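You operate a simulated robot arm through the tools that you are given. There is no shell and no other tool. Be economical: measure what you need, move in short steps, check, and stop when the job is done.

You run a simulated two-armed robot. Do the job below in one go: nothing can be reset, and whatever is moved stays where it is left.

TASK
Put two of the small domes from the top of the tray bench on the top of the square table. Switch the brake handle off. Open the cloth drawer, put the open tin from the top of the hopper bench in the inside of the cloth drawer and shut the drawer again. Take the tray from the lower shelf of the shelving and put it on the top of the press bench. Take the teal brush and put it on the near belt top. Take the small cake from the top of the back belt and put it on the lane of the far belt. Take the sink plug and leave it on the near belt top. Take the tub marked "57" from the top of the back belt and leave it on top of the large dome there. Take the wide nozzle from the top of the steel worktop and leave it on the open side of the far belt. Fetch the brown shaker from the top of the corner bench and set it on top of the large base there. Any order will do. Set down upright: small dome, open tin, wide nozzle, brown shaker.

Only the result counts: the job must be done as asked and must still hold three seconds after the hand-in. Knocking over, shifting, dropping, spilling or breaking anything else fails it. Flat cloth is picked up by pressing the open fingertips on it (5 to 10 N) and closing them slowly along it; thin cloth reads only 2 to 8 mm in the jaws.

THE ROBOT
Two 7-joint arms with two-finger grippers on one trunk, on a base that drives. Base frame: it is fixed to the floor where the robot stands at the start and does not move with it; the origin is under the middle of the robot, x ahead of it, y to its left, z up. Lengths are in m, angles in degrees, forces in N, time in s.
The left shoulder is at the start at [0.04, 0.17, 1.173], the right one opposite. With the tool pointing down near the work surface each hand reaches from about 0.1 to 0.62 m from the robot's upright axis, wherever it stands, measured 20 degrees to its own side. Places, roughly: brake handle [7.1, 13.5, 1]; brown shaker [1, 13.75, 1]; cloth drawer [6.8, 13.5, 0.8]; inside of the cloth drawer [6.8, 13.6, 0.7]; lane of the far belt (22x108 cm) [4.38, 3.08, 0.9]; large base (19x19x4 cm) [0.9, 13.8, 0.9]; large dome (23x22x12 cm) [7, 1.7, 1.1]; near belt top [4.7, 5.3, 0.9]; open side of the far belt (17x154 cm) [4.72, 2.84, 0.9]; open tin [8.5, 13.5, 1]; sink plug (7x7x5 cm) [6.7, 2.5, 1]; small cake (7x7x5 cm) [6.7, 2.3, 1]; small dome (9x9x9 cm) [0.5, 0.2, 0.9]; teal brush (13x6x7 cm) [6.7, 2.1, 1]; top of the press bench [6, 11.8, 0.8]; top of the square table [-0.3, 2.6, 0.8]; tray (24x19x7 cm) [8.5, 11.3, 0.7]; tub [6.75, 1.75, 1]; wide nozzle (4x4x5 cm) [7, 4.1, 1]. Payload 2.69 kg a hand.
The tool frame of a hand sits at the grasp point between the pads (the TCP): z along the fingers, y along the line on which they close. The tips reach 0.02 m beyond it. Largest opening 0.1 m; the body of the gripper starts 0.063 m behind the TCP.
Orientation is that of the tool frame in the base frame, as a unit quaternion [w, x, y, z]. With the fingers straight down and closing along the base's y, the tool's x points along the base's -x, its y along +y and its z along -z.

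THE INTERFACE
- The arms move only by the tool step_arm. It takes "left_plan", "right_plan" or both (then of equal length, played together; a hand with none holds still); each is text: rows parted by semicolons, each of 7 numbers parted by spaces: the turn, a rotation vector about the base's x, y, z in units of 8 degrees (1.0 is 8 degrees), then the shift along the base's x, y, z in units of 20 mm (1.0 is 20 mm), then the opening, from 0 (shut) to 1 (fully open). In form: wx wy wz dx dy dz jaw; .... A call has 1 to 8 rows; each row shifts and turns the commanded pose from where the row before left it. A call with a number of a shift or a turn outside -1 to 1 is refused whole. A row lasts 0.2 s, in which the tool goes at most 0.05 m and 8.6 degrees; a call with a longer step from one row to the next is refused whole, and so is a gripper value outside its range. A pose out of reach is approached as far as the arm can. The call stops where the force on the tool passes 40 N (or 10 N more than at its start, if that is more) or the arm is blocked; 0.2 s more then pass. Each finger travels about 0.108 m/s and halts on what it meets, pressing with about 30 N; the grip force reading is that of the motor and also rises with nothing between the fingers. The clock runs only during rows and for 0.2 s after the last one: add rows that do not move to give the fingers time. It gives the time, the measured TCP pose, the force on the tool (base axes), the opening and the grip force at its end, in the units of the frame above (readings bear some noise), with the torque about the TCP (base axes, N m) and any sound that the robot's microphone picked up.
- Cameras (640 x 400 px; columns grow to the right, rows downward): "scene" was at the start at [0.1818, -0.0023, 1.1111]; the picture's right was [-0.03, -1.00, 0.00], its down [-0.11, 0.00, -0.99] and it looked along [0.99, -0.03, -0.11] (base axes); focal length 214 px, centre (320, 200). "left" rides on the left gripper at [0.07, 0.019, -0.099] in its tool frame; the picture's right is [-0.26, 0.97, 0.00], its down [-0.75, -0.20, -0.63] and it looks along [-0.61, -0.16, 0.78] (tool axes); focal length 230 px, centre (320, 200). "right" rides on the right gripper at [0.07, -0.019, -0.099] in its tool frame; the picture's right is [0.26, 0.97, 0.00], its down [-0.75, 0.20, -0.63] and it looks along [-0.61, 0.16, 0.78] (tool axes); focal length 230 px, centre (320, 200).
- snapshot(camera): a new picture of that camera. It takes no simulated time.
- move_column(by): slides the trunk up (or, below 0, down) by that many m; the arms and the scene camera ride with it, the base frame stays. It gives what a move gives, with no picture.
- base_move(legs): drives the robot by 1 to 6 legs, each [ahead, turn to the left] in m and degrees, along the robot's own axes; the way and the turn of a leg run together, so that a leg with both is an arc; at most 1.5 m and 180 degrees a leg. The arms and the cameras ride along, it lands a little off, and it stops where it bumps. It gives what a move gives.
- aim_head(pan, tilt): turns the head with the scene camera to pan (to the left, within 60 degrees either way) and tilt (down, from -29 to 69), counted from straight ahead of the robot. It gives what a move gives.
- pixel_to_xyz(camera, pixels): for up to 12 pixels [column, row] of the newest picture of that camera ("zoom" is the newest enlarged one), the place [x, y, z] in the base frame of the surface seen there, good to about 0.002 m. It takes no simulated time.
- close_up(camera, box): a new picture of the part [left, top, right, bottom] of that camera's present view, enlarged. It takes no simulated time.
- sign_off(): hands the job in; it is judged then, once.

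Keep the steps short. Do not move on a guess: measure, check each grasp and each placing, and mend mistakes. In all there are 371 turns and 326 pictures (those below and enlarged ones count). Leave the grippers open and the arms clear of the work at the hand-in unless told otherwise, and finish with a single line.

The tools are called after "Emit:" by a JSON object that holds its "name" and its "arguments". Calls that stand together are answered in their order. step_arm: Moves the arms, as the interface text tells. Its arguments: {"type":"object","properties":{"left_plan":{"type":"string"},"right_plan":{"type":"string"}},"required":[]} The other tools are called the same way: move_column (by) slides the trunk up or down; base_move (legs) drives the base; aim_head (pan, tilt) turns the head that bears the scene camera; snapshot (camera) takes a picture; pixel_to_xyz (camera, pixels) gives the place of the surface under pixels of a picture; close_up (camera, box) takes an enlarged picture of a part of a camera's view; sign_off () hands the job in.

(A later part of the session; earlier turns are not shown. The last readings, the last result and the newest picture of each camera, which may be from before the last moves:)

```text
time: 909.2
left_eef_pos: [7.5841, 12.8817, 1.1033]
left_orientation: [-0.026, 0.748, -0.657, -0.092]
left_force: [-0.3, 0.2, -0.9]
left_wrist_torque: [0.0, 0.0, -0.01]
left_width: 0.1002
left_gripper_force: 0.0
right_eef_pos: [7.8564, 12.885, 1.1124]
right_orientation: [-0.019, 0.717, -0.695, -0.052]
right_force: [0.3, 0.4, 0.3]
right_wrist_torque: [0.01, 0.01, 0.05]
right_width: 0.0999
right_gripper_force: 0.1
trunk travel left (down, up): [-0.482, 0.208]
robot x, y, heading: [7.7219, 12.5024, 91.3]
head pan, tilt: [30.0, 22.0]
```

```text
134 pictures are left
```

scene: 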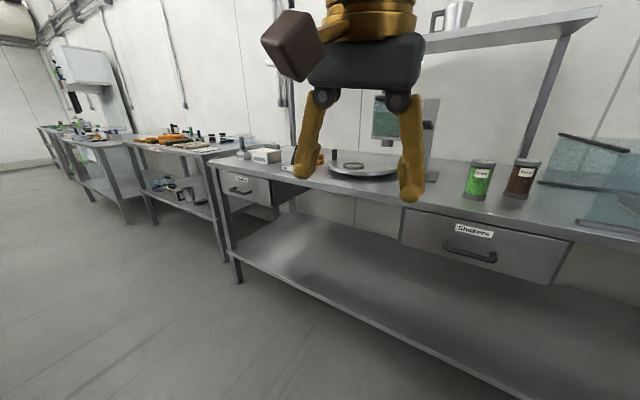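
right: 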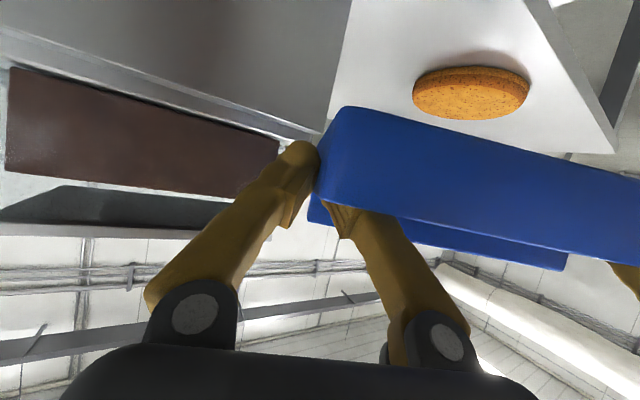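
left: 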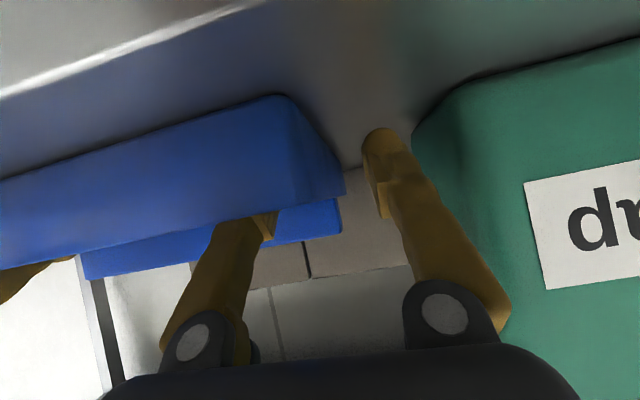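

Move in front of the east end of the bench to find the tin.

Emit:
{"name": "base_move", "arguments": {"legs": [[0, -90], [0.6, 0], [0, 90]]}}

Emit:
{"name": "aim_head", "arguments": {"pan": 0, "tilt": 28}}

Emit:
{"name": "snapshot", "arguments": {"camera": "scene"}}

```text
time: 916.6
left_eef_pos: [8.674, 12.6397, 1.1161]
left_orientation: [0.1, -0.055, 0.992, 0.046]
left_force: [-0.2, 0.1, -0.3]
left_wrist_torque: [-0.04, -0.06, -0.04]
left_width: 0.1
left_gripper_force: 0.0
right_eef_pos: [8.6736, 12.3657, 1.1243]
right_orientation: [0.069, -0.009, 0.997, 0.021]
right_force: [-0.4, 1.6, 0.0]
right_wrist_torque: [0.02, -0.11, 0.02]
right_width: 0.1
right_gripper_force: 0.0
trunk travel left (down, up): [-0.482, 0.208]
robot x, y, heading: [8.3328, 12.505, 1.2]
head pan, tilt: [30.0, 22.0]
stopped in leg 2: the robot was blocked; the commanded pose is now the measured one
```

```text
time: 917.5
left_eef_pos: [8.6775, 12.6405, 1.114]
left_orientation: [0.097, -0.055, 0.993, 0.046]
left_force: [-0.1, -0.1, -0.5]
left_wrist_torque: [-0.01, -0.02, 0.02]
left_width: 0.0999
left_gripper_force: 0.1
right_eef_pos: [8.6792, 12.3653, 1.1227]
right_orientation: [0.067, -0.009, 0.997, 0.022]
right_force: [-0.3, 0.5, -0.4]
right_wrist_torque: [0.0, -0.05, -0.05]
right_width: 0.0999
right_gripper_force: 0.2
trunk travel left (down, up): [-0.482, 0.208]
robot x, y, heading: [8.3362, 12.5046, 1.2]
head pan, tilt: [0.0, 28.0]
```

```text
133 pictures are left
```

scene: 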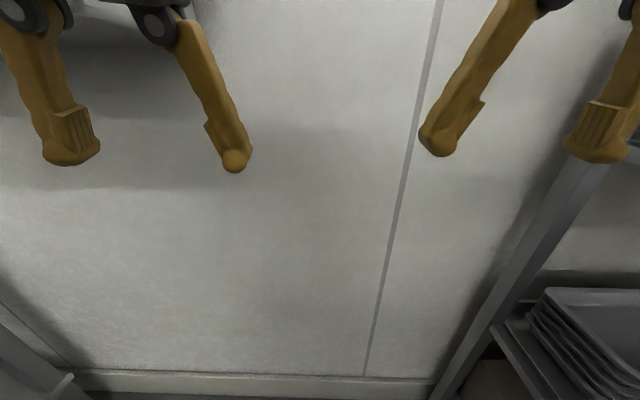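

Emit:
{"name": "base_move", "arguments": {"legs": [[0, 89]]}}

Emit:
{"name": "snapshot", "arguments": {"camera": "scene"}}

```text
time: 920.2
left_eef_pos: [8.4344, 12.8233, 1.1251]
left_orientation: [0.085, -0.458, 0.88, 0.09]
left_force: [-0.7, -0.9, -0.1]
left_wrist_torque: [0.06, -0.01, 0.01]
left_width: 0.0999
left_gripper_force: 0.1
right_eef_pos: [8.6306, 12.6233, 1.1009]
right_orientation: [0.013, -0.417, 0.908, 0.024]
right_force: [-0.4, -0.1, 0.5]
right_wrist_torque: [0.07, -0.01, -0.01]
right_width: 0.1001
right_gripper_force: 0.0
trunk travel left (down, up): [-0.482, 0.208]
robot x, y, heading: [8.3371, 12.5007, 50.0]
head pan, tilt: [0.0, 28.0]
stopped in leg 1: the force on the tool passed its limit at 71 N (the readings are from after the stop); the commanded pose is now the measured one
```

```text
132 pictures are left
```

scene: 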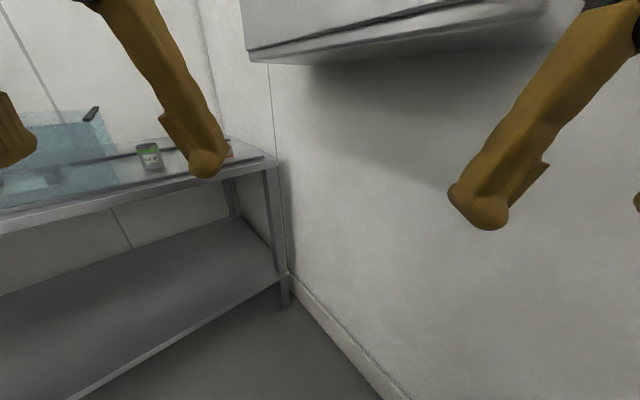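

The right arm touched the wall cabinet (fixed). I see the tin at (150,155). Back off 0.35, then finish the turn.

Emit:
{"name": "base_move", "arguments": {"legs": [[-0.3, 0], [0, 40]]}}

Emit:
{"name": "aim_head", "arguments": {"pan": -15, "tilt": 22}}

Emit:
{"name": "snapshot", "arguments": {"camera": "scene"}}

```text
time: 922.7
left_eef_pos: [8.2147, 12.5777, 1.1353]
left_orientation: [0.1, -0.481, 0.866, 0.099]
left_force: [0.0, -0.7, 0.1]
left_wrist_torque: [0.1, -0.01, -0.02]
left_width: 0.0998
left_gripper_force: 0.0
right_eef_pos: [8.4183, 12.4007, 1.1015]
right_orientation: [0.011, -0.44, 0.897, 0.035]
right_force: [-0.3, -0.6, -0.2]
right_wrist_torque: [0.05, -0.05, 0.0]
right_width: 0.0999
right_gripper_force: 0.0
trunk travel left (down, up): [-0.482, 0.208]
robot x, y, heading: [8.1486, 12.2737, 52.6]
head pan, tilt: [0.0, 28.0]
stopped in leg 2: the robot was blocked; the commanded pose is now the measured one
```

```text
time: 923.5
left_eef_pos: [8.2135, 12.5812, 1.133]
left_orientation: [0.095, -0.48, 0.867, 0.098]
left_force: [-0.3, 0.3, -0.3]
left_wrist_torque: [-0.01, -0.03, -0.02]
left_width: 0.1002
left_gripper_force: 0.0
right_eef_pos: [8.4199, 12.4022, 1.0998]
right_orientation: [0.01, -0.44, 0.897, 0.033]
right_force: [0.8, 0.8, -0.4]
right_wrist_torque: [0.02, 0.05, -0.03]
right_width: 0.0999
right_gripper_force: 0.0
trunk travel left (down, up): [-0.482, 0.208]
robot x, y, heading: [8.1463, 12.2781, 52.3]
head pan, tilt: [-15.0, 22.0]
```

```text
131 pictures are left
```

scene: 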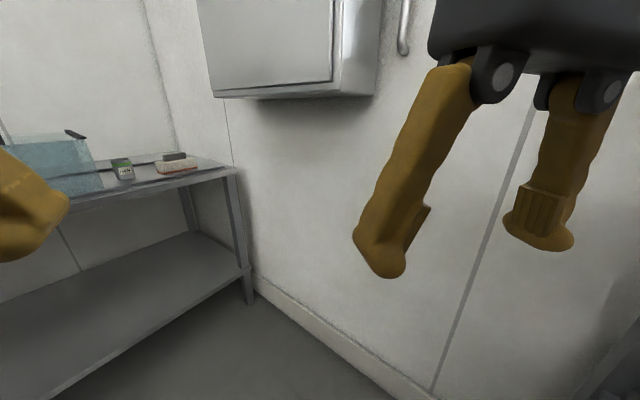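

Re-pose both hands level and 0.45 m ahead.

Emit:
{"name": "step_arm", "arguments": {"left_plan": "-0.3 0.1 0 0.45 0.97 0 1;-0.3 0.1 0 0.45 0.97 0 1;-0.3 0.1 0 0.45 0.97 0 1;-0.3 0.1 0 0.45 0.97 0 1;-0.3 0.1 0 0.45 0.97 0 1;-0.3 0 0 0.45 0.97 0 1;0 0 0 0.45 0.97 0 1;0 0 0 0.45 0.97 0 1", "right_plan": "-0.25 0 0 0.8 0.8 0 1;-0.25 0 0 0.8 0.8 0 1;0 0 0 0.8 0.8 0 1;0 0 0 0.8 0.8 0 1;0 0 0 0.8 0.8 0 1;0 0 0 0.8 0.8 0 1;0 0 0 0.8 0.8 0 1;0 0 0 0.8 0.8 0 1"}}

Emit:
{"name": "base_move", "arguments": {"legs": [[0, 40], [0.4, 0]]}}

Emit:
{"name": "snapshot", "arguments": {"camera": "scene"}}

```text
time: 925.2
left_eef_pos: [8.2848, 12.7335, 1.133]
left_orientation: [0.003, -0.483, 0.876, 0.004]
left_force: [0.2, 0.3, -0.6]
left_wrist_torque: [-0.01, 0.04, -0.01]
left_width: 0.0999
left_gripper_force: 0.0
right_eef_pos: [8.549, 12.5174, 1.1057]
right_orientation: [0.005, -0.44, 0.898, -0.002]
right_force: [1.2, 0.5, 0.9]
right_wrist_torque: [-0.03, 0.01, -0.02]
right_width: 0.1
right_gripper_force: 0.1
trunk travel left (down, up): [-0.482, 0.208]
robot x, y, heading: [8.1457, 12.2772, 52.3]
head pan, tilt: [-15.0, 22.0]
```

```text
time: 926.1
left_eef_pos: [8.2466, 12.7053, 1.1502]
left_orientation: [0.02, -0.496, 0.868, 0.013]
left_force: [0.5, -0.5, 0.1]
left_wrist_torque: [0.07, -0.03, 0.04]
left_width: 0.0999
left_gripper_force: 0.0
right_eef_pos: [8.5165, 12.4961, 1.1201]
right_orientation: [0.018, -0.454, 0.891, 0.007]
right_force: [-0.5, -0.6, 0.7]
right_wrist_torque: [0.09, -0.07, 0.04]
right_width: 0.1
right_gripper_force: 0.1
trunk travel left (down, up): [-0.482, 0.208]
robot x, y, heading: [8.1492, 12.2775, 53.8]
head pan, tilt: [-15.0, 22.0]
stopped in leg 1: the robot was blocked; the commanded pose is now the measured one
```

```text
130 pictures are left
```

scene: 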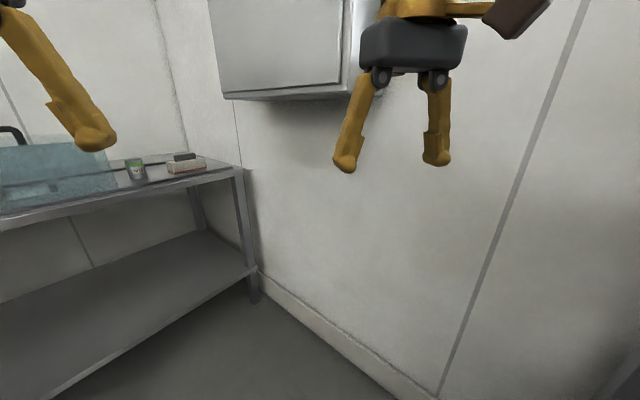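

Emit:
{"name": "base_move", "arguments": {"legs": [[0, 37]]}}

```text
time: 928.4
left_eef_pos: [7.9677, 12.6394, 1.1615]
left_orientation: [-0.03, 0.742, -0.669, -0.03]
left_force: [-0.5, -1.2, -0.3]
left_wrist_torque: [0.06, -0.04, -0.03]
left_width: 0.0998
left_gripper_force: 0.1
right_eef_pos: [8.3095, 12.634, 1.1323]
right_orientation: [-0.028, 0.71, -0.703, -0.023]
right_force: [-0.5, -1.5, 0.3]
right_wrist_torque: [0.09, -0.02, 0.0]
right_width: 0.0999
right_gripper_force: 0.0
trunk travel left (down, up): [-0.482, 0.208]
robot x, y, heading: [8.1451, 12.2724, 89.1]
head pan, tilt: [-15.0, 22.0]
stopped in leg 1: the robot was blocked; the commanded pose is now the measured one
```

Now at heading 89°. Measure tin and cabinet.

Emit:
{"name": "aim_head", "arguments": {"pan": -15, "tilt": 15}}

Emit:
{"name": "snapshot", "arguments": {"camera": "scene"}}

```text
time: 929.1
left_eef_pos: [7.9704, 12.6439, 1.1603]
left_orientation: [-0.026, 0.742, -0.669, -0.029]
left_force: [0.3, 0.3, -0.1]
left_wrist_torque: [-0.01, 0.03, 0.02]
left_width: 0.1001
left_gripper_force: 0.0
right_eef_pos: [8.3128, 12.6379, 1.1297]
right_orientation: [-0.025, 0.71, -0.703, -0.021]
right_force: [-0.5, 0.4, 0.3]
right_wrist_torque: [0.02, -0.03, -0.03]
right_width: 0.1002
right_gripper_force: 0.0
trunk travel left (down, up): [-0.482, 0.208]
robot x, y, heading: [8.1429, 12.2723, 89.4]
head pan, tilt: [-15.0, 15.0]
```

```text
129 pictures are left
```

scene: 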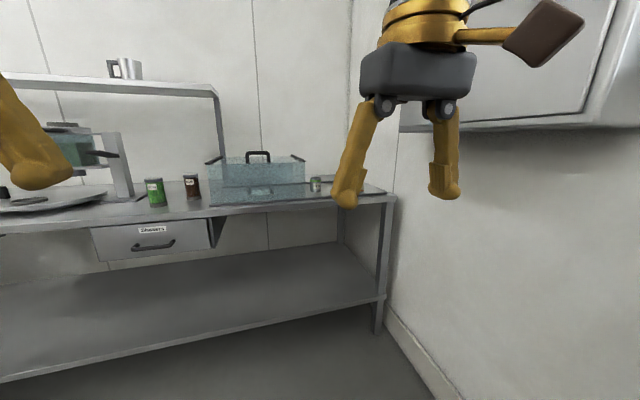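

Emit:
{"name": "close_up", "arguments": {"camera": "scene", "box": [190, 130, 400, 240]}}

Emit:
{"name": "pixel_to_xyz", "arguments": {"camera": "scene", "pixels": [[315, 180], [316, 188], [400, 130], [580, 120], [480, 110], [600, 80], [215, 200], [300, 195], [305, 170], [385, 198], [258, 155]]}}

```text
3.05 times, centred on (295, 185) of scene
```

zoom: 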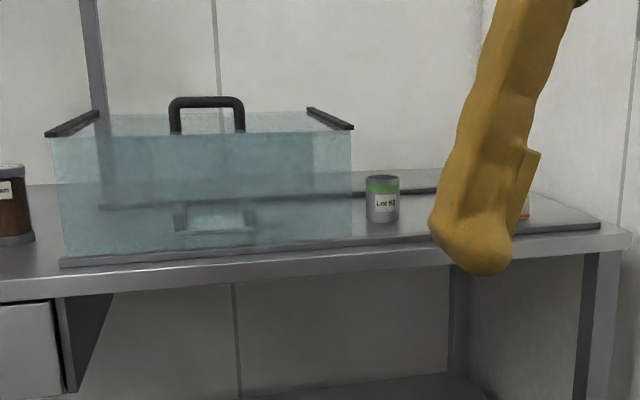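

```text
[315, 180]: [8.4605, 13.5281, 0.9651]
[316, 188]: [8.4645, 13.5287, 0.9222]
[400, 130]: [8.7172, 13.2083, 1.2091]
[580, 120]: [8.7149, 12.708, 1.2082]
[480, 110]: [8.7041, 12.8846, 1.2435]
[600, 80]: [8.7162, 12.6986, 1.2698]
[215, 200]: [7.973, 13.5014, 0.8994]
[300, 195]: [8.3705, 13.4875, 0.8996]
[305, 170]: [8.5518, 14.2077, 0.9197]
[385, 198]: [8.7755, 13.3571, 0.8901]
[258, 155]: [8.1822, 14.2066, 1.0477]
```

Tin at ≈(8.462, 13.55), z 0.905–0.968, next to a glass case; cabinet at x≥8.70, z≥1.21. I'll use the right hand with jaws closing along y. Extend arms and approach to (8.22, 12.95).

Emit:
{"name": "step_arm", "arguments": {"left_plan": "-0.2 0 0 -0.3 1 0 1;-0.2 0 0 0 1 0 1;0 0 0 0 1 0 1;0 0 0 0 1 0 1;0 0 0 0 0 0 1", "right_plan": "-0.2 0 0 0 1 0 1;-0.2 0 0 0 1 0 1;0 0 0 0 1 0 1;0 0 0 0 1 0 1;0 0 0 0 0 0 1"}}

Emit:
{"name": "base_move", "arguments": {"legs": [[0, -6], [0.66, 0], [0, 6]]}}

Emit:
{"name": "aim_head", "arguments": {"pan": -10, "tilt": 35}}

Emit:
{"name": "snapshot", "arguments": {"camera": "scene"}}

```text
time: 930.3
left_eef_pos: [7.9639, 12.723, 1.1601]
left_orientation: [-0.007, 0.743, -0.67, -0.009]
left_force: [0.4, -0.6, -0.6]
left_wrist_torque: [-0.01, -0.01, -0.01]
left_width: 0.0999
left_gripper_force: 0.0
right_eef_pos: [8.3097, 12.7195, 1.1305]
right_orientation: [-0.006, 0.71, -0.704, -0.003]
right_force: [0.0, 0.1, 0.0]
right_wrist_torque: [0.02, -0.01, 0.01]
right_width: 0.0999
right_gripper_force: 0.1
trunk travel left (down, up): [-0.482, 0.208]
robot x, y, heading: [8.1479, 12.2716, 89.0]
head pan, tilt: [-15.0, 15.0]
```

```text
time: 935.0
left_eef_pos: [8.0451, 13.3699, 1.1589]
left_orientation: [-0.006, 0.742, -0.67, -0.01]
left_force: [-0.4, -0.4, -0.9]
left_wrist_torque: [-0.04, -0.03, -0.01]
left_width: 0.1001
left_gripper_force: 0.1
right_eef_pos: [8.3911, 13.3648, 1.1303]
right_orientation: [-0.005, 0.709, -0.705, -0.002]
right_force: [0.3, -0.3, 1.0]
right_wrist_torque: [-0.03, -0.02, 0.01]
right_width: 0.0999
right_gripper_force: 0.2
trunk travel left (down, up): [-0.482, 0.208]
robot x, y, heading: [8.2274, 12.916, 88.7]
head pan, tilt: [-15.0, 15.0]
```

```text
time: 935.8
left_eef_pos: [8.0461, 13.3514, 1.1669]
left_orientation: [-0.011, 0.742, -0.67, -0.015]
left_force: [0.5, 0.3, -0.2]
left_wrist_torque: [0.0, 0.02, 0.03]
left_width: 0.1003
left_gripper_force: 0.1
right_eef_pos: [8.3917, 13.3482, 1.137]
right_orientation: [-0.01, 0.709, -0.705, -0.008]
right_force: [0.3, 0.2, -0.1]
right_wrist_torque: [-0.01, 0.0, 0.0]
right_width: 0.1
right_gripper_force: 0.2
trunk travel left (down, up): [-0.482, 0.208]
robot x, y, heading: [8.2276, 12.9181, 88.8]
head pan, tilt: [-10.0, 35.0]
```

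```text
127 pictures are left
```

scene: 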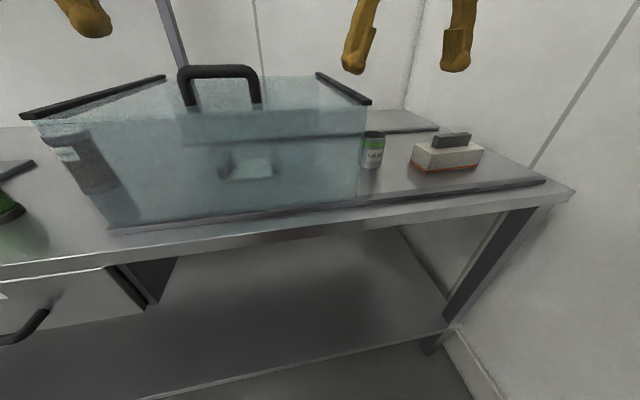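

Emit:
{"name": "close_up", "arguments": {"camera": "scene", "box": [320, 100, 500, 210]}}

Emit:
{"name": "pixel_to_xyz", "arguments": {"camera": "scene", "pixels": [[373, 145], [364, 150], [382, 150], [374, 165], [373, 134], [363, 165], [357, 190], [370, 103], [412, 160], [355, 140]]}}

```text
3.56 times, centred on (410, 155) of scene
```

zoom: 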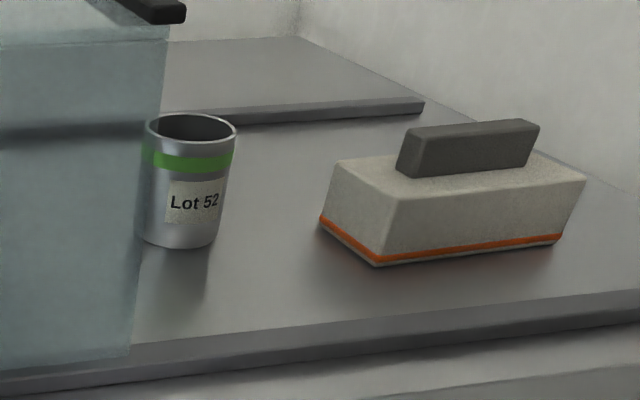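

```text
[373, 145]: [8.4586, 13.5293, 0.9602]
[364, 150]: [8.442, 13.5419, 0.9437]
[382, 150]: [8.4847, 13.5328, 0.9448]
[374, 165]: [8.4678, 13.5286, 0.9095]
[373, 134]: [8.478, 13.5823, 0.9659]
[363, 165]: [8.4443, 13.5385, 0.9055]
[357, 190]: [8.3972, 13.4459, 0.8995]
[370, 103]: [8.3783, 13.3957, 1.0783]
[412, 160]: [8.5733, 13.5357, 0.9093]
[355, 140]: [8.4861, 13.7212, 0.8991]
```

Tin "Lot 52": centre (8.463, 13.556), ∅ ≈5 cm; glass wall at x≈8.40. Yaw the right hand 90° (camera outward) and move above.

Emit:
{"name": "step_arm", "arguments": {"right_plan": "0 0 1 0.9 0 0.5 0.9;0 0 1 0.9 0 0.3 0.9;0 0 1 0.9 0 0 0.9;0 0 1 0.8 0.5 0 0.9;0 0 1 0 0.8 0 0.9;0 0 1 0 0.8 0 0.9;0 0 1 0 0.8 0 0.9;0 0 1 0 0.8 0 0.9"}}

Emit:
{"name": "step_arm", "arguments": {"right_plan": "0 0 1 0 1 0 0.9;0 0 1 0 1 0 0.9;0 0 1 0 1 -0.3 0.9;0 0 0.25 0 1 -0.5 0.9;0 0 0 0 1 -0.5 0.9;0 0 0 0 1 -0.5 0.9;0 0 0 0 0 0 0.9"}}

Emit:
{"name": "snapshot", "arguments": {"camera": "right"}}

```text
time: 937.6
left_eef_pos: [8.0458, 13.3529, 1.1651]
left_orientation: [-0.012, 0.741, -0.671, -0.016]
left_force: [0.1, 0.3, 0.6]
left_wrist_torque: [-0.02, 0.02, -0.01]
left_width: 0.0997
left_gripper_force: 0.0
right_eef_pos: [8.4626, 13.4216, 1.152]
right_orientation: [-0.005, 0.975, -0.222, -0.013]
right_force: [-0.2, 0.4, -0.1]
right_wrist_torque: [0.01, 0.0, -0.01]
right_width: 0.0899
right_gripper_force: 0.0
trunk travel left (down, up): [-0.482, 0.208]
robot x, y, heading: [8.2285, 12.9166, 89.1]
head pan, tilt: [-10.0, 35.0]
```

```text
time: 938.9
left_eef_pos: [8.0439, 13.3277, 1.1755]
left_orientation: [-0.02, 0.741, -0.67, -0.023]
left_force: [-0.4, -0.7, -0.3]
left_wrist_torque: [0.11, -0.04, 0.01]
left_width: 0.0997
left_gripper_force: 0.0
right_eef_pos: [8.4626, 13.499, 1.1416]
right_orientation: [-0.011, 1.0, 0.004, -0.016]
right_force: [0.0, -1.1, 0.2]
right_wrist_torque: [0.11, 0.0, 0.02]
right_width: 0.0899
right_gripper_force: 0.0
trunk travel left (down, up): [-0.482, 0.208]
robot x, y, heading: [8.2263, 12.9176, 89.1]
head pan, tilt: [-10.0, 35.0]
stopped in row 6 (right hand): the arm was blocked; the commanded pose is now the measured one
```

```text
125 pictures are left
```

right: 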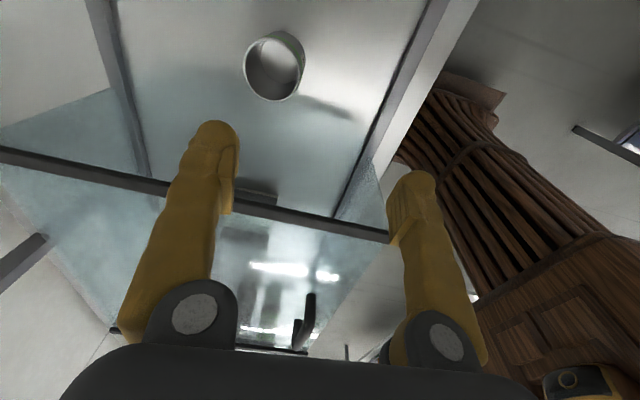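

Reach limit. Move the base in 0.08 m.

Emit:
{"name": "base_move", "arguments": {"legs": [[0.08, 0]]}}

Emit:
{"name": "snapshot", "arguments": {"camera": "right"}}

```text
time: 940.2
left_eef_pos: [8.0455, 13.3717, 1.1868]
left_orientation: [-0.034, 0.74, -0.671, -0.036]
left_force: [-0.6, -1.4, 0.8]
left_wrist_torque: [0.07, -0.01, 0.04]
left_width: 0.1
left_gripper_force: 0.1
right_eef_pos: [8.4612, 13.5444, 1.1611]
right_orientation: [-0.028, 0.999, 0.005, -0.017]
right_force: [0.2, -1.2, -0.3]
right_wrist_torque: [0.1, -0.01, 0.01]
right_width: 0.0903
right_gripper_force: 0.0
trunk travel left (down, up): [-0.482, 0.208]
robot x, y, heading: [8.2286, 13.0001, 89.1]
head pan, tilt: [-10.0, 35.0]
stopped in leg 1: the robot was blocked; the commanded pose is now the measured one
```

```text
124 pictures are left
```

right: 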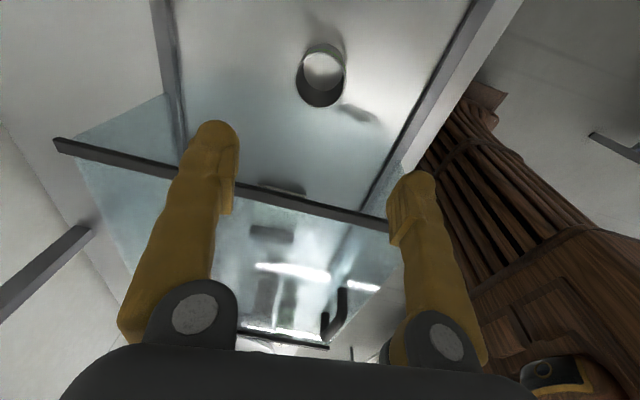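

Emit:
{"name": "pixel_to_xyz", "arguments": {"camera": "right", "pixels": [[299, 72], [345, 65], [320, 44], [320, 106], [322, 70]]}}

Emit:
{"name": "step_arm", "arguments": {"right_plan": "-0.2 -0.12 0 0 0 -0.5 0.9;-0.2 -0.12 0 0 0 -1 0.9;0 0 0 0 0 -1 0.9;0 0 0 0 0 -1 0.9;0 0 0 0 0 -1 0.9;0 0 0 0 0 0 0.9"}}

Emit:
{"name": "snapshot", "arguments": {"camera": "right"}}

```text
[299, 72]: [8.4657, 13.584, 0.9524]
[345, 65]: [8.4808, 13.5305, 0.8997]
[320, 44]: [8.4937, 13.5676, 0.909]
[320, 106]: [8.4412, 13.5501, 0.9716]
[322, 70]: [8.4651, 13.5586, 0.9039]
```

```text
time: 941.6
left_eef_pos: [8.046, 13.3775, 1.1859]
left_orientation: [-0.03, 0.741, -0.67, -0.033]
left_force: [-0.2, -0.4, 1.0]
left_wrist_torque: [-0.01, -0.01, 0.02]
left_width: 0.1001
left_gripper_force: 0.1
right_eef_pos: [8.4648, 13.5514, 1.0681]
right_orientation: [0.003, 1.0, 0.004, -0.001]
right_force: [0.2, 0.2, -0.3]
right_wrist_torque: [0.02, -0.03, 0.01]
right_width: 0.09
right_gripper_force: 0.1
trunk travel left (down, up): [-0.482, 0.208]
robot x, y, heading: [8.2305, 13.0002, 88.8]
head pan, tilt: [-10.0, 35.0]
```

```text
123 pictures are left
```

right: 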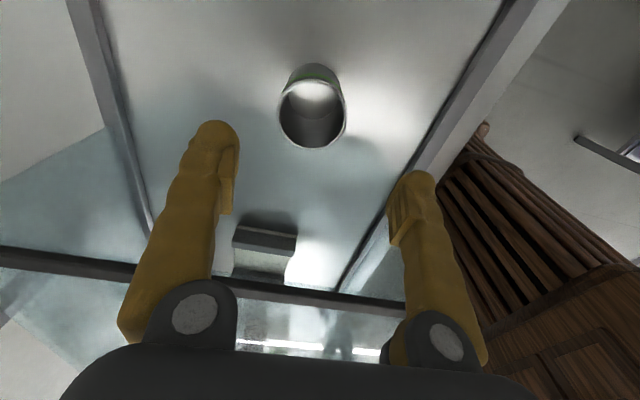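

Aligned. Descend to z≈0.936 with 4 mm extra margin from the glass.

Emit:
{"name": "step_arm", "arguments": {"right_plan": "0 0 0 0.15 0.15 -1 0.9;0 0 0 0 0 -1 0.9;0 0 0 0 0 -1 0.9;0 0 0 0 0 -1 0.9;0 0 0 0 0 -1 0.9;0 0 0 0 0 -1 0.9;0 0 0 0 0 -0.4 0.9;0 0 0 0 0 0 0.9"}}

Emit:
{"name": "snapshot", "arguments": {"camera": "right"}}

```text
time: 943.5
left_eef_pos: [8.0458, 13.3783, 1.1859]
left_orientation: [-0.032, 0.741, -0.67, -0.033]
left_force: [0.7, 1.0, 0.4]
left_wrist_torque: [0.0, -0.02, 0.01]
left_width: 0.0999
left_gripper_force: 0.0
right_eef_pos: [8.4672, 13.5533, 0.9394]
right_orientation: [0.003, 1.0, 0.004, 0.0]
right_force: [0.1, 0.2, 0.6]
right_wrist_torque: [0.03, 0.0, 0.04]
right_width: 0.0901
right_gripper_force: 0.1
trunk travel left (down, up): [-0.482, 0.208]
robot x, y, heading: [8.2339, 12.9978, 88.8]
head pan, tilt: [-10.0, 35.0]
```

```text
122 pictures are left
```

right: 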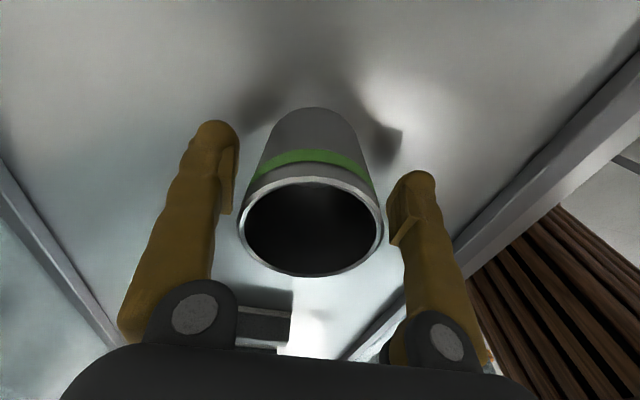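

Centred. Close and lift straight up.

Emit:
{"name": "step_arm", "arguments": {"right_plan": "0 0 0 0 0 0 0.6;0 0 0 0 0 0 0.35;0 0 0 0 0 0 0.35;0 0 0 0 0 0 0.35;0 0 0 0 0 0.5 0.35;0 0 0 0 0 1 0.35;0 0 0 0 0 1 0.35;0 0 0 0 0 1 0.35"}}

Emit:
{"name": "step_arm", "arguments": {"right_plan": "0 0 0 0 0 1 0.35;0 0 0 0 0 1 0.35;0 0 0 0 0 1 0.35;0 0 0 0 0 1 0.35;0 0 0 0 0 1 0.35;0 0 0 0 0 0 0.35"}}

Emit:
{"name": "snapshot", "arguments": {"camera": "scene"}}

```text
time: 945.2
left_eef_pos: [8.0451, 13.3779, 1.185]
left_orientation: [-0.031, 0.74, -0.671, -0.033]
left_force: [-0.1, 0.2, -0.6]
left_wrist_torque: [0.03, 0.02, -0.01]
left_width: 0.1002
left_gripper_force: 0.0
right_eef_pos: [8.4662, 13.5538, 1.0092]
right_orientation: [0.002, 1.0, 0.004, 0.0]
right_force: [-0.4, -0.1, 0.3]
right_wrist_torque: [0.01, 0.05, 0.02]
right_width: 0.0563
right_gripper_force: 29.9
trunk travel left (down, up): [-0.482, 0.208]
robot x, y, heading: [8.231, 13.0014, 88.9]
head pan, tilt: [-10.0, 35.0]
```

```text
time: 946.6
left_eef_pos: [8.0459, 13.3778, 1.1852]
left_orientation: [-0.03, 0.741, -0.67, -0.032]
left_force: [0.2, 0.7, 0.1]
left_wrist_torque: [-0.01, 0.0, 0.0]
left_width: 0.0998
left_gripper_force: 0.1
right_eef_pos: [8.4665, 13.5532, 1.1107]
right_orientation: [0.002, 1.0, 0.004, 0.001]
right_force: [-0.1, 1.0, -0.8]
right_wrist_torque: [0.0, -0.01, 0.03]
right_width: 0.0562
right_gripper_force: 29.5
trunk travel left (down, up): [-0.482, 0.208]
robot x, y, heading: [8.2303, 13.0019, 88.7]
head pan, tilt: [-10.0, 35.0]
```

```text
121 pictures are left
```

scene: 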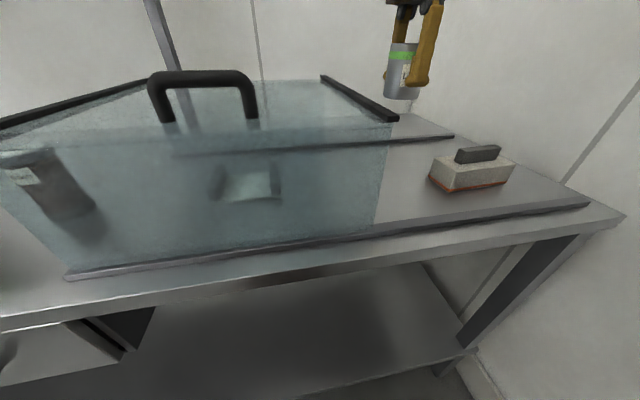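

Tin held. Retract it 10 cm, back away, and go to the drawer.

Emit:
{"name": "step_arm", "arguments": {"right_plan": "0 0 0 0.2 -0.8 0.3 0.35;0 0 0 0.2 -0.8 0.3 0.35;0 0 0 0 -0.8 0.3 0.35;0 0 0 0 -0.8 0 0.35;0 0 0 0 -0.8 0 0.35;0 0 0 0 0 0 0.35", "left_plan": "-0.25 0 0 0 0.5 -0.5 1;-0.25 0 0 0 0.5 -0.5 1;0 0 0 0 0.5 0 1;0 0 0 0 0.5 0 1;0 0 0 0 0 0 1;0 0 0 0 0 0 1"}}

Emit:
{"name": "base_move", "arguments": {"legs": [[-0.38, 0]]}}

Emit:
{"name": "base_move", "arguments": {"legs": [[0, 90], [1.3, 0], [0, -90]]}}

```text
time: 948.0
left_eef_pos: [8.0463, 13.4183, 1.1653]
left_orientation: [-0.005, 0.741, -0.671, -0.008]
left_force: [0.3, 0.3, 0.1]
left_wrist_torque: [0.02, 0.02, 0.02]
left_width: 0.1001
left_gripper_force: 0.2
right_eef_pos: [8.4746, 13.4729, 1.1261]
right_orientation: [0.003, 1.0, 0.003, 0.001]
right_force: [0.6, 0.9, -0.7]
right_wrist_torque: [-0.01, 0.01, 0.01]
right_width: 0.0562
right_gripper_force: 30.1
trunk travel left (down, up): [-0.482, 0.208]
robot x, y, heading: [8.2293, 12.9988, 88.8]
head pan, tilt: [-10.0, 35.0]
```

```text
time: 950.5
left_eef_pos: [8.0362, 13.0312, 1.1658]
left_orientation: [-0.005, 0.743, -0.669, -0.009]
left_force: [-0.6, -0.6, -0.8]
left_wrist_torque: [0.0, 0.03, -0.01]
left_width: 0.1002
left_gripper_force: 0.1
right_eef_pos: [8.4647, 13.0898, 1.1264]
right_orientation: [0.003, 1.0, 0.008, 0.0]
right_force: [0.2, -1.1, -1.2]
right_wrist_torque: [0.01, 0.0, 0.03]
right_width: 0.0561
right_gripper_force: 30.7
trunk travel left (down, up): [-0.482, 0.208]
robot x, y, heading: [8.2224, 12.6168, 89.1]
head pan, tilt: [-10.0, 35.0]
```

```text
time: 964.6
left_eef_pos: [6.7498, 13.0481, 1.1723]
left_orientation: [-0.01, 0.75, -0.661, -0.016]
left_force: [-0.8, 0.2, 0.7]
left_wrist_torque: [0.01, -0.01, -0.03]
left_width: 0.1
left_gripper_force: 0.1
right_eef_pos: [7.1762, 13.1151, 1.1352]
right_orientation: [-0.005, 1.0, 0.018, 0.0]
right_force: [-0.7, -0.3, -0.2]
right_wrist_torque: [0.01, 0.0, -0.01]
right_width: 0.0559
right_gripper_force: 30.2
trunk travel left (down, up): [-0.482, 0.208]
robot x, y, heading: [6.9319, 12.6534, 90.5]
head pan, tilt: [-10.0, 35.0]
```

Emit:
{"name": "aim_head", "arguments": {"pan": 0, "tilt": 28}}

Emit:
{"name": "snapshot", "arguments": {"camera": "scene"}}

```text
time: 965.4
left_eef_pos: [6.7492, 13.0279, 1.1788]
left_orientation: [-0.018, 0.75, -0.661, -0.022]
left_force: [1.2, -0.3, -0.6]
left_wrist_torque: [0.01, 0.01, -0.03]
left_width: 0.1001
left_gripper_force: 0.1
right_eef_pos: [7.1762, 13.0954, 1.1431]
right_orientation: [-0.014, 1.0, 0.017, -0.001]
right_force: [0.4, -0.7, -0.3]
right_wrist_torque: [0.02, 0.02, 0.01]
right_width: 0.056
right_gripper_force: 29.8
trunk travel left (down, up): [-0.482, 0.208]
robot x, y, heading: [6.9341, 12.6512, 90.4]
head pan, tilt: [0.0, 28.0]
```

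```text
120 pictures are left
```

scene: 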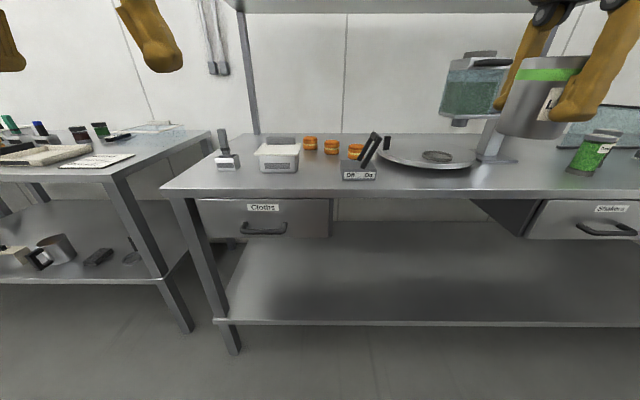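

Now I see the brake lever with an "Off/On" base at (362,165). Zoom and measure it and the drawer handle.

Emit:
{"name": "close_up", "arguments": {"camera": "scene", "box": [310, 110, 430, 200]}}

Emit:
{"name": "close_up", "arguments": {"camera": "scene", "box": [180, 180, 350, 260]}}

Emit:
{"name": "pixel_to_xyz", "arguments": {"camera": "scene", "pixels": [[370, 142], [377, 135], [358, 160], [343, 178], [375, 178], [263, 230], [242, 229], [285, 227], [263, 222], [200, 203], [330, 203], [263, 236]]}}

```text
4.44 times, centred on (370, 155) of scene
```

zoom: 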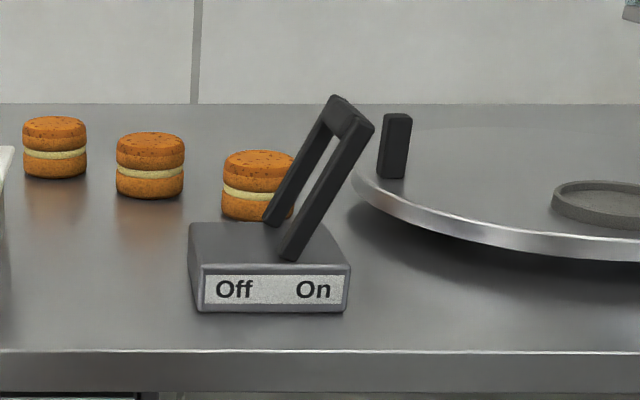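

```text
3.76 times, centred on (265, 220) of scene
```

zoom: 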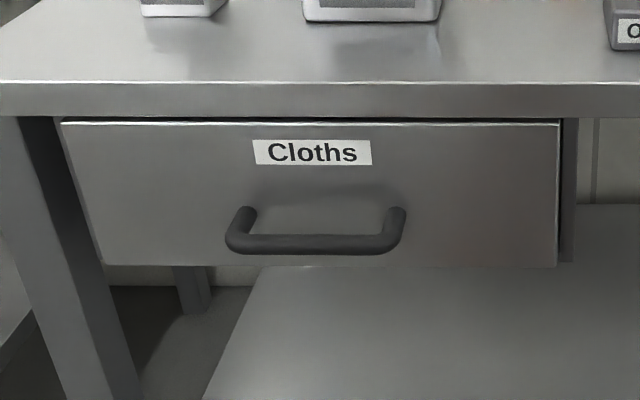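

```text
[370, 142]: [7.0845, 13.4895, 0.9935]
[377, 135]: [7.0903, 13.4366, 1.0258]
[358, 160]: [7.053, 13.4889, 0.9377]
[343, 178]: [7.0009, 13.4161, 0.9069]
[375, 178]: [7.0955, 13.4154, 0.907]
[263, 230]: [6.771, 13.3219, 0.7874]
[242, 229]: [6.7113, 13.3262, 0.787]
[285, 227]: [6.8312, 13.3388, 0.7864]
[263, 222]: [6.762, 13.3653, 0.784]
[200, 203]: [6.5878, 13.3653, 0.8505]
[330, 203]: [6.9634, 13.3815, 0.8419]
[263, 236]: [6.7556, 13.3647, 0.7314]
```

Lever leans toward "On"; I'll flip it later with the right hand. First the drawer: handle bar at (6.771, 13.322, 0.787). Lower the trunk 0.2 and turn the left hand to horizontal, jaws vertical.

Emit:
{"name": "move_column", "arguments": {"by": -0.2}}

Emit:
{"name": "step_arm", "arguments": {"left_plan": "0 0 -0.9 0 0 0 0.7;0.6 0.6 -0.6 0 0 0 0.7;0.6 0.6 -0.6 0 0 0 0.7;0.6 0.6 -0.6 0 0 0 0.7;0.6 0.6 -0.6 0 0 0 0.7;0.6 0.6 -0.6 0 0 0 0.7;0.6 0.6 -0.6 0 0 0 0.7;0.6 0.6 -0.6 0 0 0 0.7"}}

```text
time: 967.5
left_eef_pos: [6.7498, 13.0302, 0.9796]
left_orientation: [-0.017, 0.751, -0.66, -0.021]
left_force: [0.5, -0.5, -0.1]
left_wrist_torque: [0.0, -0.02, 0.0]
left_width: 0.1
left_gripper_force: 0.1
right_eef_pos: [7.1767, 13.0963, 0.9428]
right_orientation: [-0.013, 1.0, 0.017, 0.0]
right_force: [-0.6, -0.4, -0.5]
right_wrist_torque: [0.06, -0.02, -0.02]
right_width: 0.0559
right_gripper_force: 30.3
trunk travel left (down, up): [-0.282, 0.408]
robot x, y, heading: [6.9355, 12.6501, 90.3]
head pan, tilt: [0.0, 28.0]
```

```text
time: 969.3
left_eef_pos: [6.7509, 13.0307, 0.98]
left_orientation: [0.022, -0.409, 0.815, 0.411]
left_force: [0.6, -0.4, 0.1]
left_wrist_torque: [-0.03, -0.03, 0.0]
left_width: 0.07
left_gripper_force: 0.0
right_eef_pos: [7.1769, 13.0956, 0.9414]
right_orientation: [-0.013, 1.0, 0.017, 0.0]
right_force: [-0.7, -0.5, -0.1]
right_wrist_torque: [0.0, 0.0, 0.0]
right_width: 0.056
right_gripper_force: 29.9
trunk travel left (down, up): [-0.282, 0.408]
robot x, y, heading: [6.9361, 12.6519, 90.2]
head pan, tilt: [0.0, 28.0]
```

Continue rotating while moving forward and down.

Emit:
{"name": "step_arm", "arguments": {"left_plan": "0.6 0.6 -0.6 0 0.8 -0.5 0.7;0.6 0.6 -0.6 0 0.8 -0.5 0.7;0.6 0.6 -0.6 0 0.8 -0.5 0.7;0.6 0.6 -0.6 0 0.8 -0.5 0.7;0.6 0.6 -0.6 0 0.8 -0.5 0.7;0.6 0.6 -0.6 0 0.8 -0.5 0.7;0.6 0.6 -0.6 0 0 -0.5 0.7;0.24 0.24 -0.24 0 0 -0.5 0.7"}}

Emit:
{"name": "snapshot", "arguments": {"camera": "left"}}

Emit:
{"name": "snapshot", "arguments": {"camera": "scene"}}

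```text
time: 971.1
left_eef_pos: [6.7357, 13.1327, 0.9026]
left_orientation: [0.014, -0.011, 0.705, 0.709]
left_force: [-0.1, -0.1, 0.0]
left_wrist_torque: [0.03, -0.01, 0.0]
left_width: 0.0698
left_gripper_force: 0.0
left hand out of reach, approached as far as the arm can: row 1, 2
right_eef_pos: [7.1762, 13.0965, 0.9415]
right_orientation: [-0.014, 1.0, 0.019, 0.001]
right_force: [0.3, -0.7, -0.1]
right_wrist_torque: [0.01, 0.01, -0.04]
right_width: 0.056
right_gripper_force: 30.1
trunk travel left (down, up): [-0.282, 0.408]
robot x, y, heading: [6.9342, 12.6504, 90.3]
head pan, tilt: [0.0, 28.0]
```

```text
117 pictures are left
```

left: 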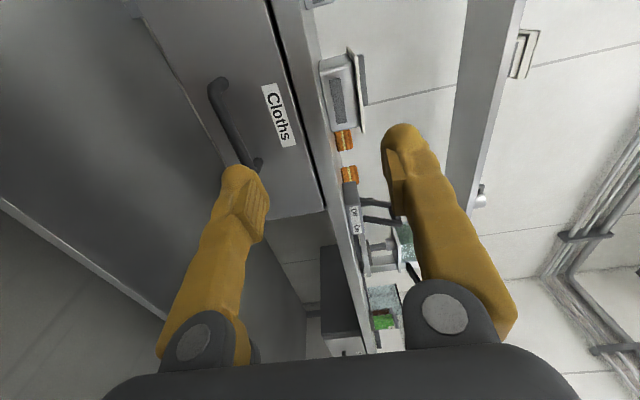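

```text
116 pictures are left
```

scene: 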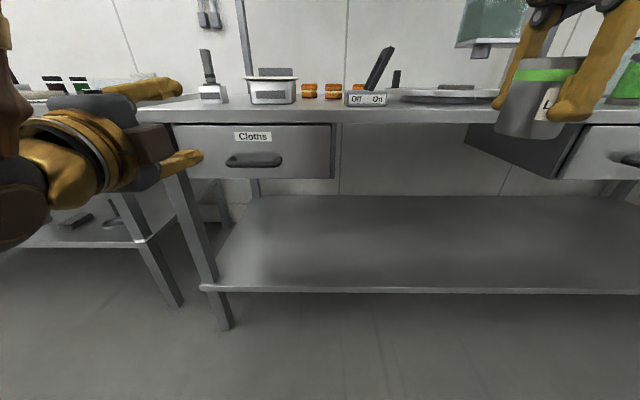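

Orientation achieved. Lower to handle height and align.

Emit:
{"name": "step_arm", "arguments": {"left_plan": "0 0 0 0.3 0 -1 0.7;0 0 0 0.3 0 -1 0.7;0 0 0 0.3 0 -1 0.7;0 0 0 0.3 0.5 -1 0.7;0 0 0 0.3 0.5 -1 0.7;0 0 0 0.25 0.5 -0.8 0.7;0 0 0 0 0.5 0 0.7;0 0 0 0 0 0 0.7"}}

Emit:
{"name": "snapshot", "arguments": {"camera": "left"}}

```text
time: 972.9
left_eef_pos: [6.7779, 13.1717, 0.7851]
left_orientation: [0.013, 0.011, 0.708, 0.706]
left_force: [0.5, -0.5, 1.5]
left_wrist_torque: [-0.01, 0.01, 0.01]
left_width: 0.0698
left_gripper_force: 0.0
right_eef_pos: [7.1783, 13.0972, 0.9411]
right_orientation: [-0.013, 1.0, 0.017, -0.001]
right_force: [-0.4, -0.9, -1.5]
right_wrist_torque: [0.0, 0.04, 0.04]
right_width: 0.0562
right_gripper_force: 30.1
trunk travel left (down, up): [-0.282, 0.408]
robot x, y, heading: [6.9361, 12.6554, 90.3]
head pan, tilt: [0.0, 28.0]
```

```text
115 pictures are left
```

left: 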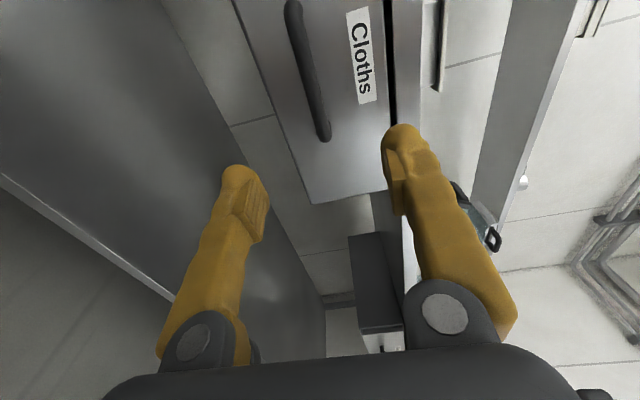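

Emit:
{"name": "pixel_to_xyz", "arguments": {"camera": "left", "pixels": [[308, 70], [293, 10], [322, 130], [316, 100], [300, 70], [330, 70]]}}

Emit:
{"name": "step_arm", "arguments": {"left_plan": "0 0 0 0 1 0 0.7;0 0 0 0 1 0 0.7;0 0 0 0 1 0 0.7;0 0 0 0 1 0 0.7;0 0 0 0 1 0 0.7;0 0 0 0 1 0 0.7;0 0 0 0 0.7 0 0.7;0 0 0 0 0 0 0.7"}}

Emit:
{"name": "snapshot", "arguments": {"camera": "left"}}

```text
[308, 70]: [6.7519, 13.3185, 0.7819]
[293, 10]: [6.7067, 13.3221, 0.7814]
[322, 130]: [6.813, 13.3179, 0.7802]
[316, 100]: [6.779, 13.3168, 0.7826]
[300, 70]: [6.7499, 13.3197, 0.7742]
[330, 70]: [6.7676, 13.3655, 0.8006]
```

```text
time: 974.7
left_eef_pos: [6.7829, 13.3055, 0.7813]
left_orientation: [0.016, 0.016, 0.71, 0.704]
left_force: [0.4, 0.1, 0.0]
left_wrist_torque: [0.01, 0.01, -0.04]
left_width: 0.0699
left_gripper_force: 0.1
right_eef_pos: [7.1768, 13.0961, 0.9413]
right_orientation: [-0.013, 1.0, 0.018, -0.001]
right_force: [0.6, -0.1, 0.4]
right_wrist_torque: [0.0, -0.03, -0.03]
right_width: 0.0562
right_gripper_force: 29.6
trunk travel left (down, up): [-0.282, 0.408]
robot x, y, heading: [6.9377, 12.6504, 90.2]
head pan, tilt: [0.0, 28.0]
```

```text
114 pictures are left
```

left: 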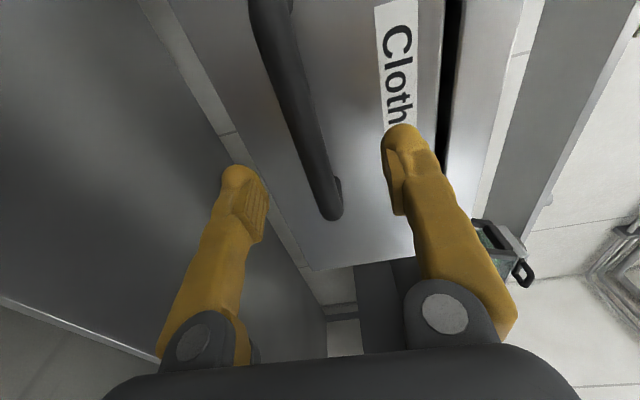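

Handle centred between fingers. Advance 1.5 cm and close.

Emit:
{"name": "step_arm", "arguments": {"left_plan": "0 0 0 -0.6 0.4 0 0.7;0 0 0 0 0.4 0 0.7;0 0 0 0 0 0 0.4;0 0 0 0 0 0 0.1;0 0 0 0 0 0 0;0 0 0 0 0 0 0;0 0 0 0 0 0 0"}}

```text
time: 976.3
left_eef_pos: [6.7763, 13.322, 0.7798]
left_orientation: [0.018, 0.018, 0.71, 0.704]
left_force: [3.4, -1.0, -15.8]
left_wrist_torque: [-0.06, 0.12, -0.02]
left_width: 0.0086
left_gripper_force: 36.2
right_eef_pos: [7.1763, 13.0976, 0.941]
right_orientation: [-0.013, 1.0, 0.017, 0.0]
right_force: [0.7, 0.0, -1.8]
right_wrist_torque: [0.01, 0.01, 0.03]
right_width: 0.0559
right_gripper_force: 29.7
trunk travel left (down, up): [-0.282, 0.408]
robot x, y, heading: [6.9348, 12.6539, 90.4]
head pan, tilt: [0.0, 28.0]
```

Gripped the bar. Pull the drawer by driving back 0.22 m.

Emit:
{"name": "base_move", "arguments": {"legs": [[-0.22, 0]]}}

Emit:
{"name": "snapshot", "arguments": {"camera": "scene"}}

```text
time: 978.0
left_eef_pos: [6.7755, 13.0988, 0.7806]
left_orientation: [0.018, 0.017, 0.71, 0.704]
left_force: [19.7, -2.4, -24.9]
left_wrist_torque: [-0.05, -0.01, 0.07]
left_width: 0.0079
left_gripper_force: 35.9
right_eef_pos: [7.1763, 12.8763, 0.9403]
right_orientation: [-0.012, 1.0, 0.021, 0.0]
right_force: [0.8, -0.2, -0.5]
right_wrist_torque: [-0.02, -0.01, 0.0]
right_width: 0.0561
right_gripper_force: 30.1
trunk travel left (down, up): [-0.282, 0.408]
robot x, y, heading: [6.9357, 12.428, 90.5]
head pan, tilt: [0.0, 28.0]
```

```text
113 pictures are left
```

scene: 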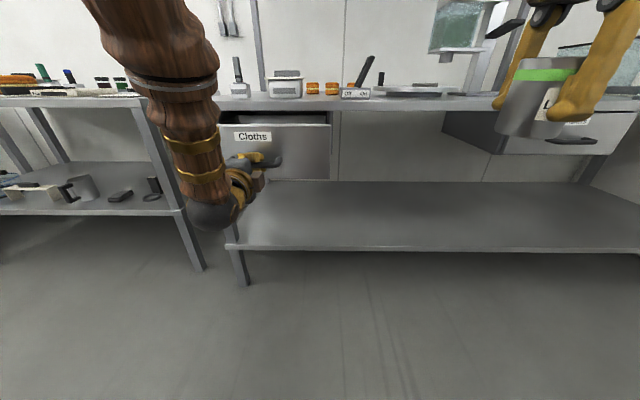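

Drawer is open ~22 cm. Release the handle and retract the left hand.

Emit:
{"name": "step_arm", "arguments": {"left_plan": "0 0 0 0 0 0 0.3;0 0 0 0 0 0 0.7;0 0 0 0 0 0 0.7;0 0 0 0 -0.7 0 0.7;0 0 0 0 -0.7 0 0.7;0 0 0 0 -0.7 0 0.7;0 0 0 0 -0.7 0 0.7;0 0 0 0 0 0 0.7"}}

Emit:
{"name": "snapshot", "arguments": {"camera": "scene"}}

```text
time: 979.8
left_eef_pos: [6.7659, 13.0281, 0.7875]
left_orientation: [0.012, 0.009, 0.704, 0.71]
left_force: [0.6, -0.3, -0.1]
left_wrist_torque: [-0.01, -0.01, 0.03]
left_width: 0.07
left_gripper_force: 0.1
right_eef_pos: [7.1757, 12.8614, 0.9486]
right_orientation: [-0.021, 1.0, 0.019, -0.001]
right_force: [-0.6, -0.1, -0.9]
right_wrist_torque: [0.01, 0.01, -0.02]
right_width: 0.0561
right_gripper_force: 29.7
trunk travel left (down, up): [-0.282, 0.408]
robot x, y, heading: [6.934, 12.4278, 91.0]
head pan, tilt: [0.0, 28.0]
```

```text
112 pictures are left
```

scene: 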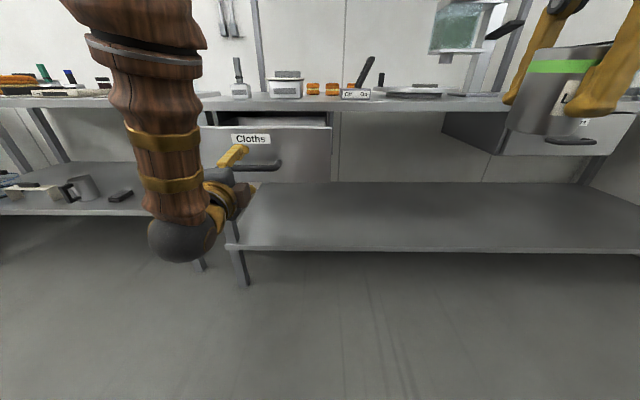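

Back off 0.15 m and return the left hand to pointing down (reverse rotation), raising it.

Emit:
{"name": "base_move", "arguments": {"legs": [[-0.15, 0]]}}

Emit:
{"name": "step_arm", "arguments": {"left_plan": "-0.6 -0.6 0.6 0 0 0.5 0.7;-0.6 -0.6 0.6 0 0 0.5 0.7;-0.6 -0.6 0.6 0 0 0.5 0.7;-0.6 -0.6 0.6 0 0 0.5 0.7;-0.6 -0.6 0.6 0 0 0.5 0.7;-0.6 -0.6 0.6 0 0 0.5 0.7;-0.6 -0.6 0.6 0 0 0.5 0.7;-0.6 -0.6 0.6 0 0 0.5 0.7"}}

Emit:
{"name": "step_arm", "arguments": {"left_plan": "-0.6 -0.6 0.6 0 0 0.8 0.7;-0.6 -0.6 0.6 0 0 0.8 0.7;-0.6 -0.6 0.6 0 0 0.8 0.7;-0.6 -0.6 0.6 0 0 0.8 0.7;-0.6 -0.6 0.6 0 0 0.8 0.7;-0.6 -0.6 0.6 0 0 0.8 0.7;-0.3 -0.3 0.3 0 0 0.5 0.3;0 0 0 0 0 0 0"}}

```text
time: 980.6
left_eef_pos: [6.7443, 12.9927, 0.8065]
left_orientation: [-0.002, -0.003, 0.694, 0.72]
left_force: [0.0, -0.1, 0.0]
left_wrist_torque: [-0.03, -0.01, -0.01]
left_width: 0.0701
left_gripper_force: 0.1
right_eef_pos: [7.1729, 12.8227, 0.9634]
right_orientation: [-0.04, 0.999, 0.025, -0.001]
right_force: [0.2, -1.3, -0.6]
right_wrist_torque: [0.12, 0.0, 0.01]
right_width: 0.056
right_gripper_force: 29.4
trunk travel left (down, up): [-0.282, 0.408]
robot x, y, heading: [6.9367, 12.4267, 91.3]
head pan, tilt: [0.0, 28.0]
stopped in leg 1: the robot was blocked; the commanded pose is now the measured one
```

```text
time: 982.3
left_eef_pos: [6.7281, 12.94, 0.783]
left_orientation: [-0.039, -0.446, 0.829, 0.334]
left_force: [0.2, -0.4, 0.8]
left_wrist_torque: [0.03, 0.0, -0.05]
left_width: 0.07
left_gripper_force: 0.1
right_eef_pos: [7.1731, 12.8089, 0.9691]
right_orientation: [-0.048, 0.999, 0.025, 0.0]
right_force: [-0.2, -1.2, 0.3]
right_wrist_torque: [0.11, -0.02, -0.02]
right_width: 0.0558
right_gripper_force: 29.9
trunk travel left (down, up): [-0.282, 0.408]
robot x, y, heading: [6.9385, 12.4245, 91.1]
head pan, tilt: [0.0, 28.0]
stopped in row 8 (left hand): the arm was blocked; the commanded pose is now the measured one
```

```text
time: 984.1
left_eef_pos: [6.7316, 12.9448, 0.892]
left_orientation: [-0.02, -0.689, 0.723, -0.042]
left_force: [0.2, -0.1, -0.3]
left_wrist_torque: [0.02, 0.0, -0.01]
left_width: 0.0
left_gripper_force: 29.8
right_eef_pos: [7.1724, 12.8123, 0.9663]
right_orientation: [-0.046, 0.999, 0.023, 0.0]
right_force: [0.0, 0.8, -0.5]
right_wrist_torque: [0.02, -0.03, 0.02]
right_width: 0.056
right_gripper_force: 29.7
trunk travel left (down, up): [-0.282, 0.408]
robot x, y, heading: [6.9349, 12.425, 91.1]
head pan, tilt: [0.0, 28.0]
```

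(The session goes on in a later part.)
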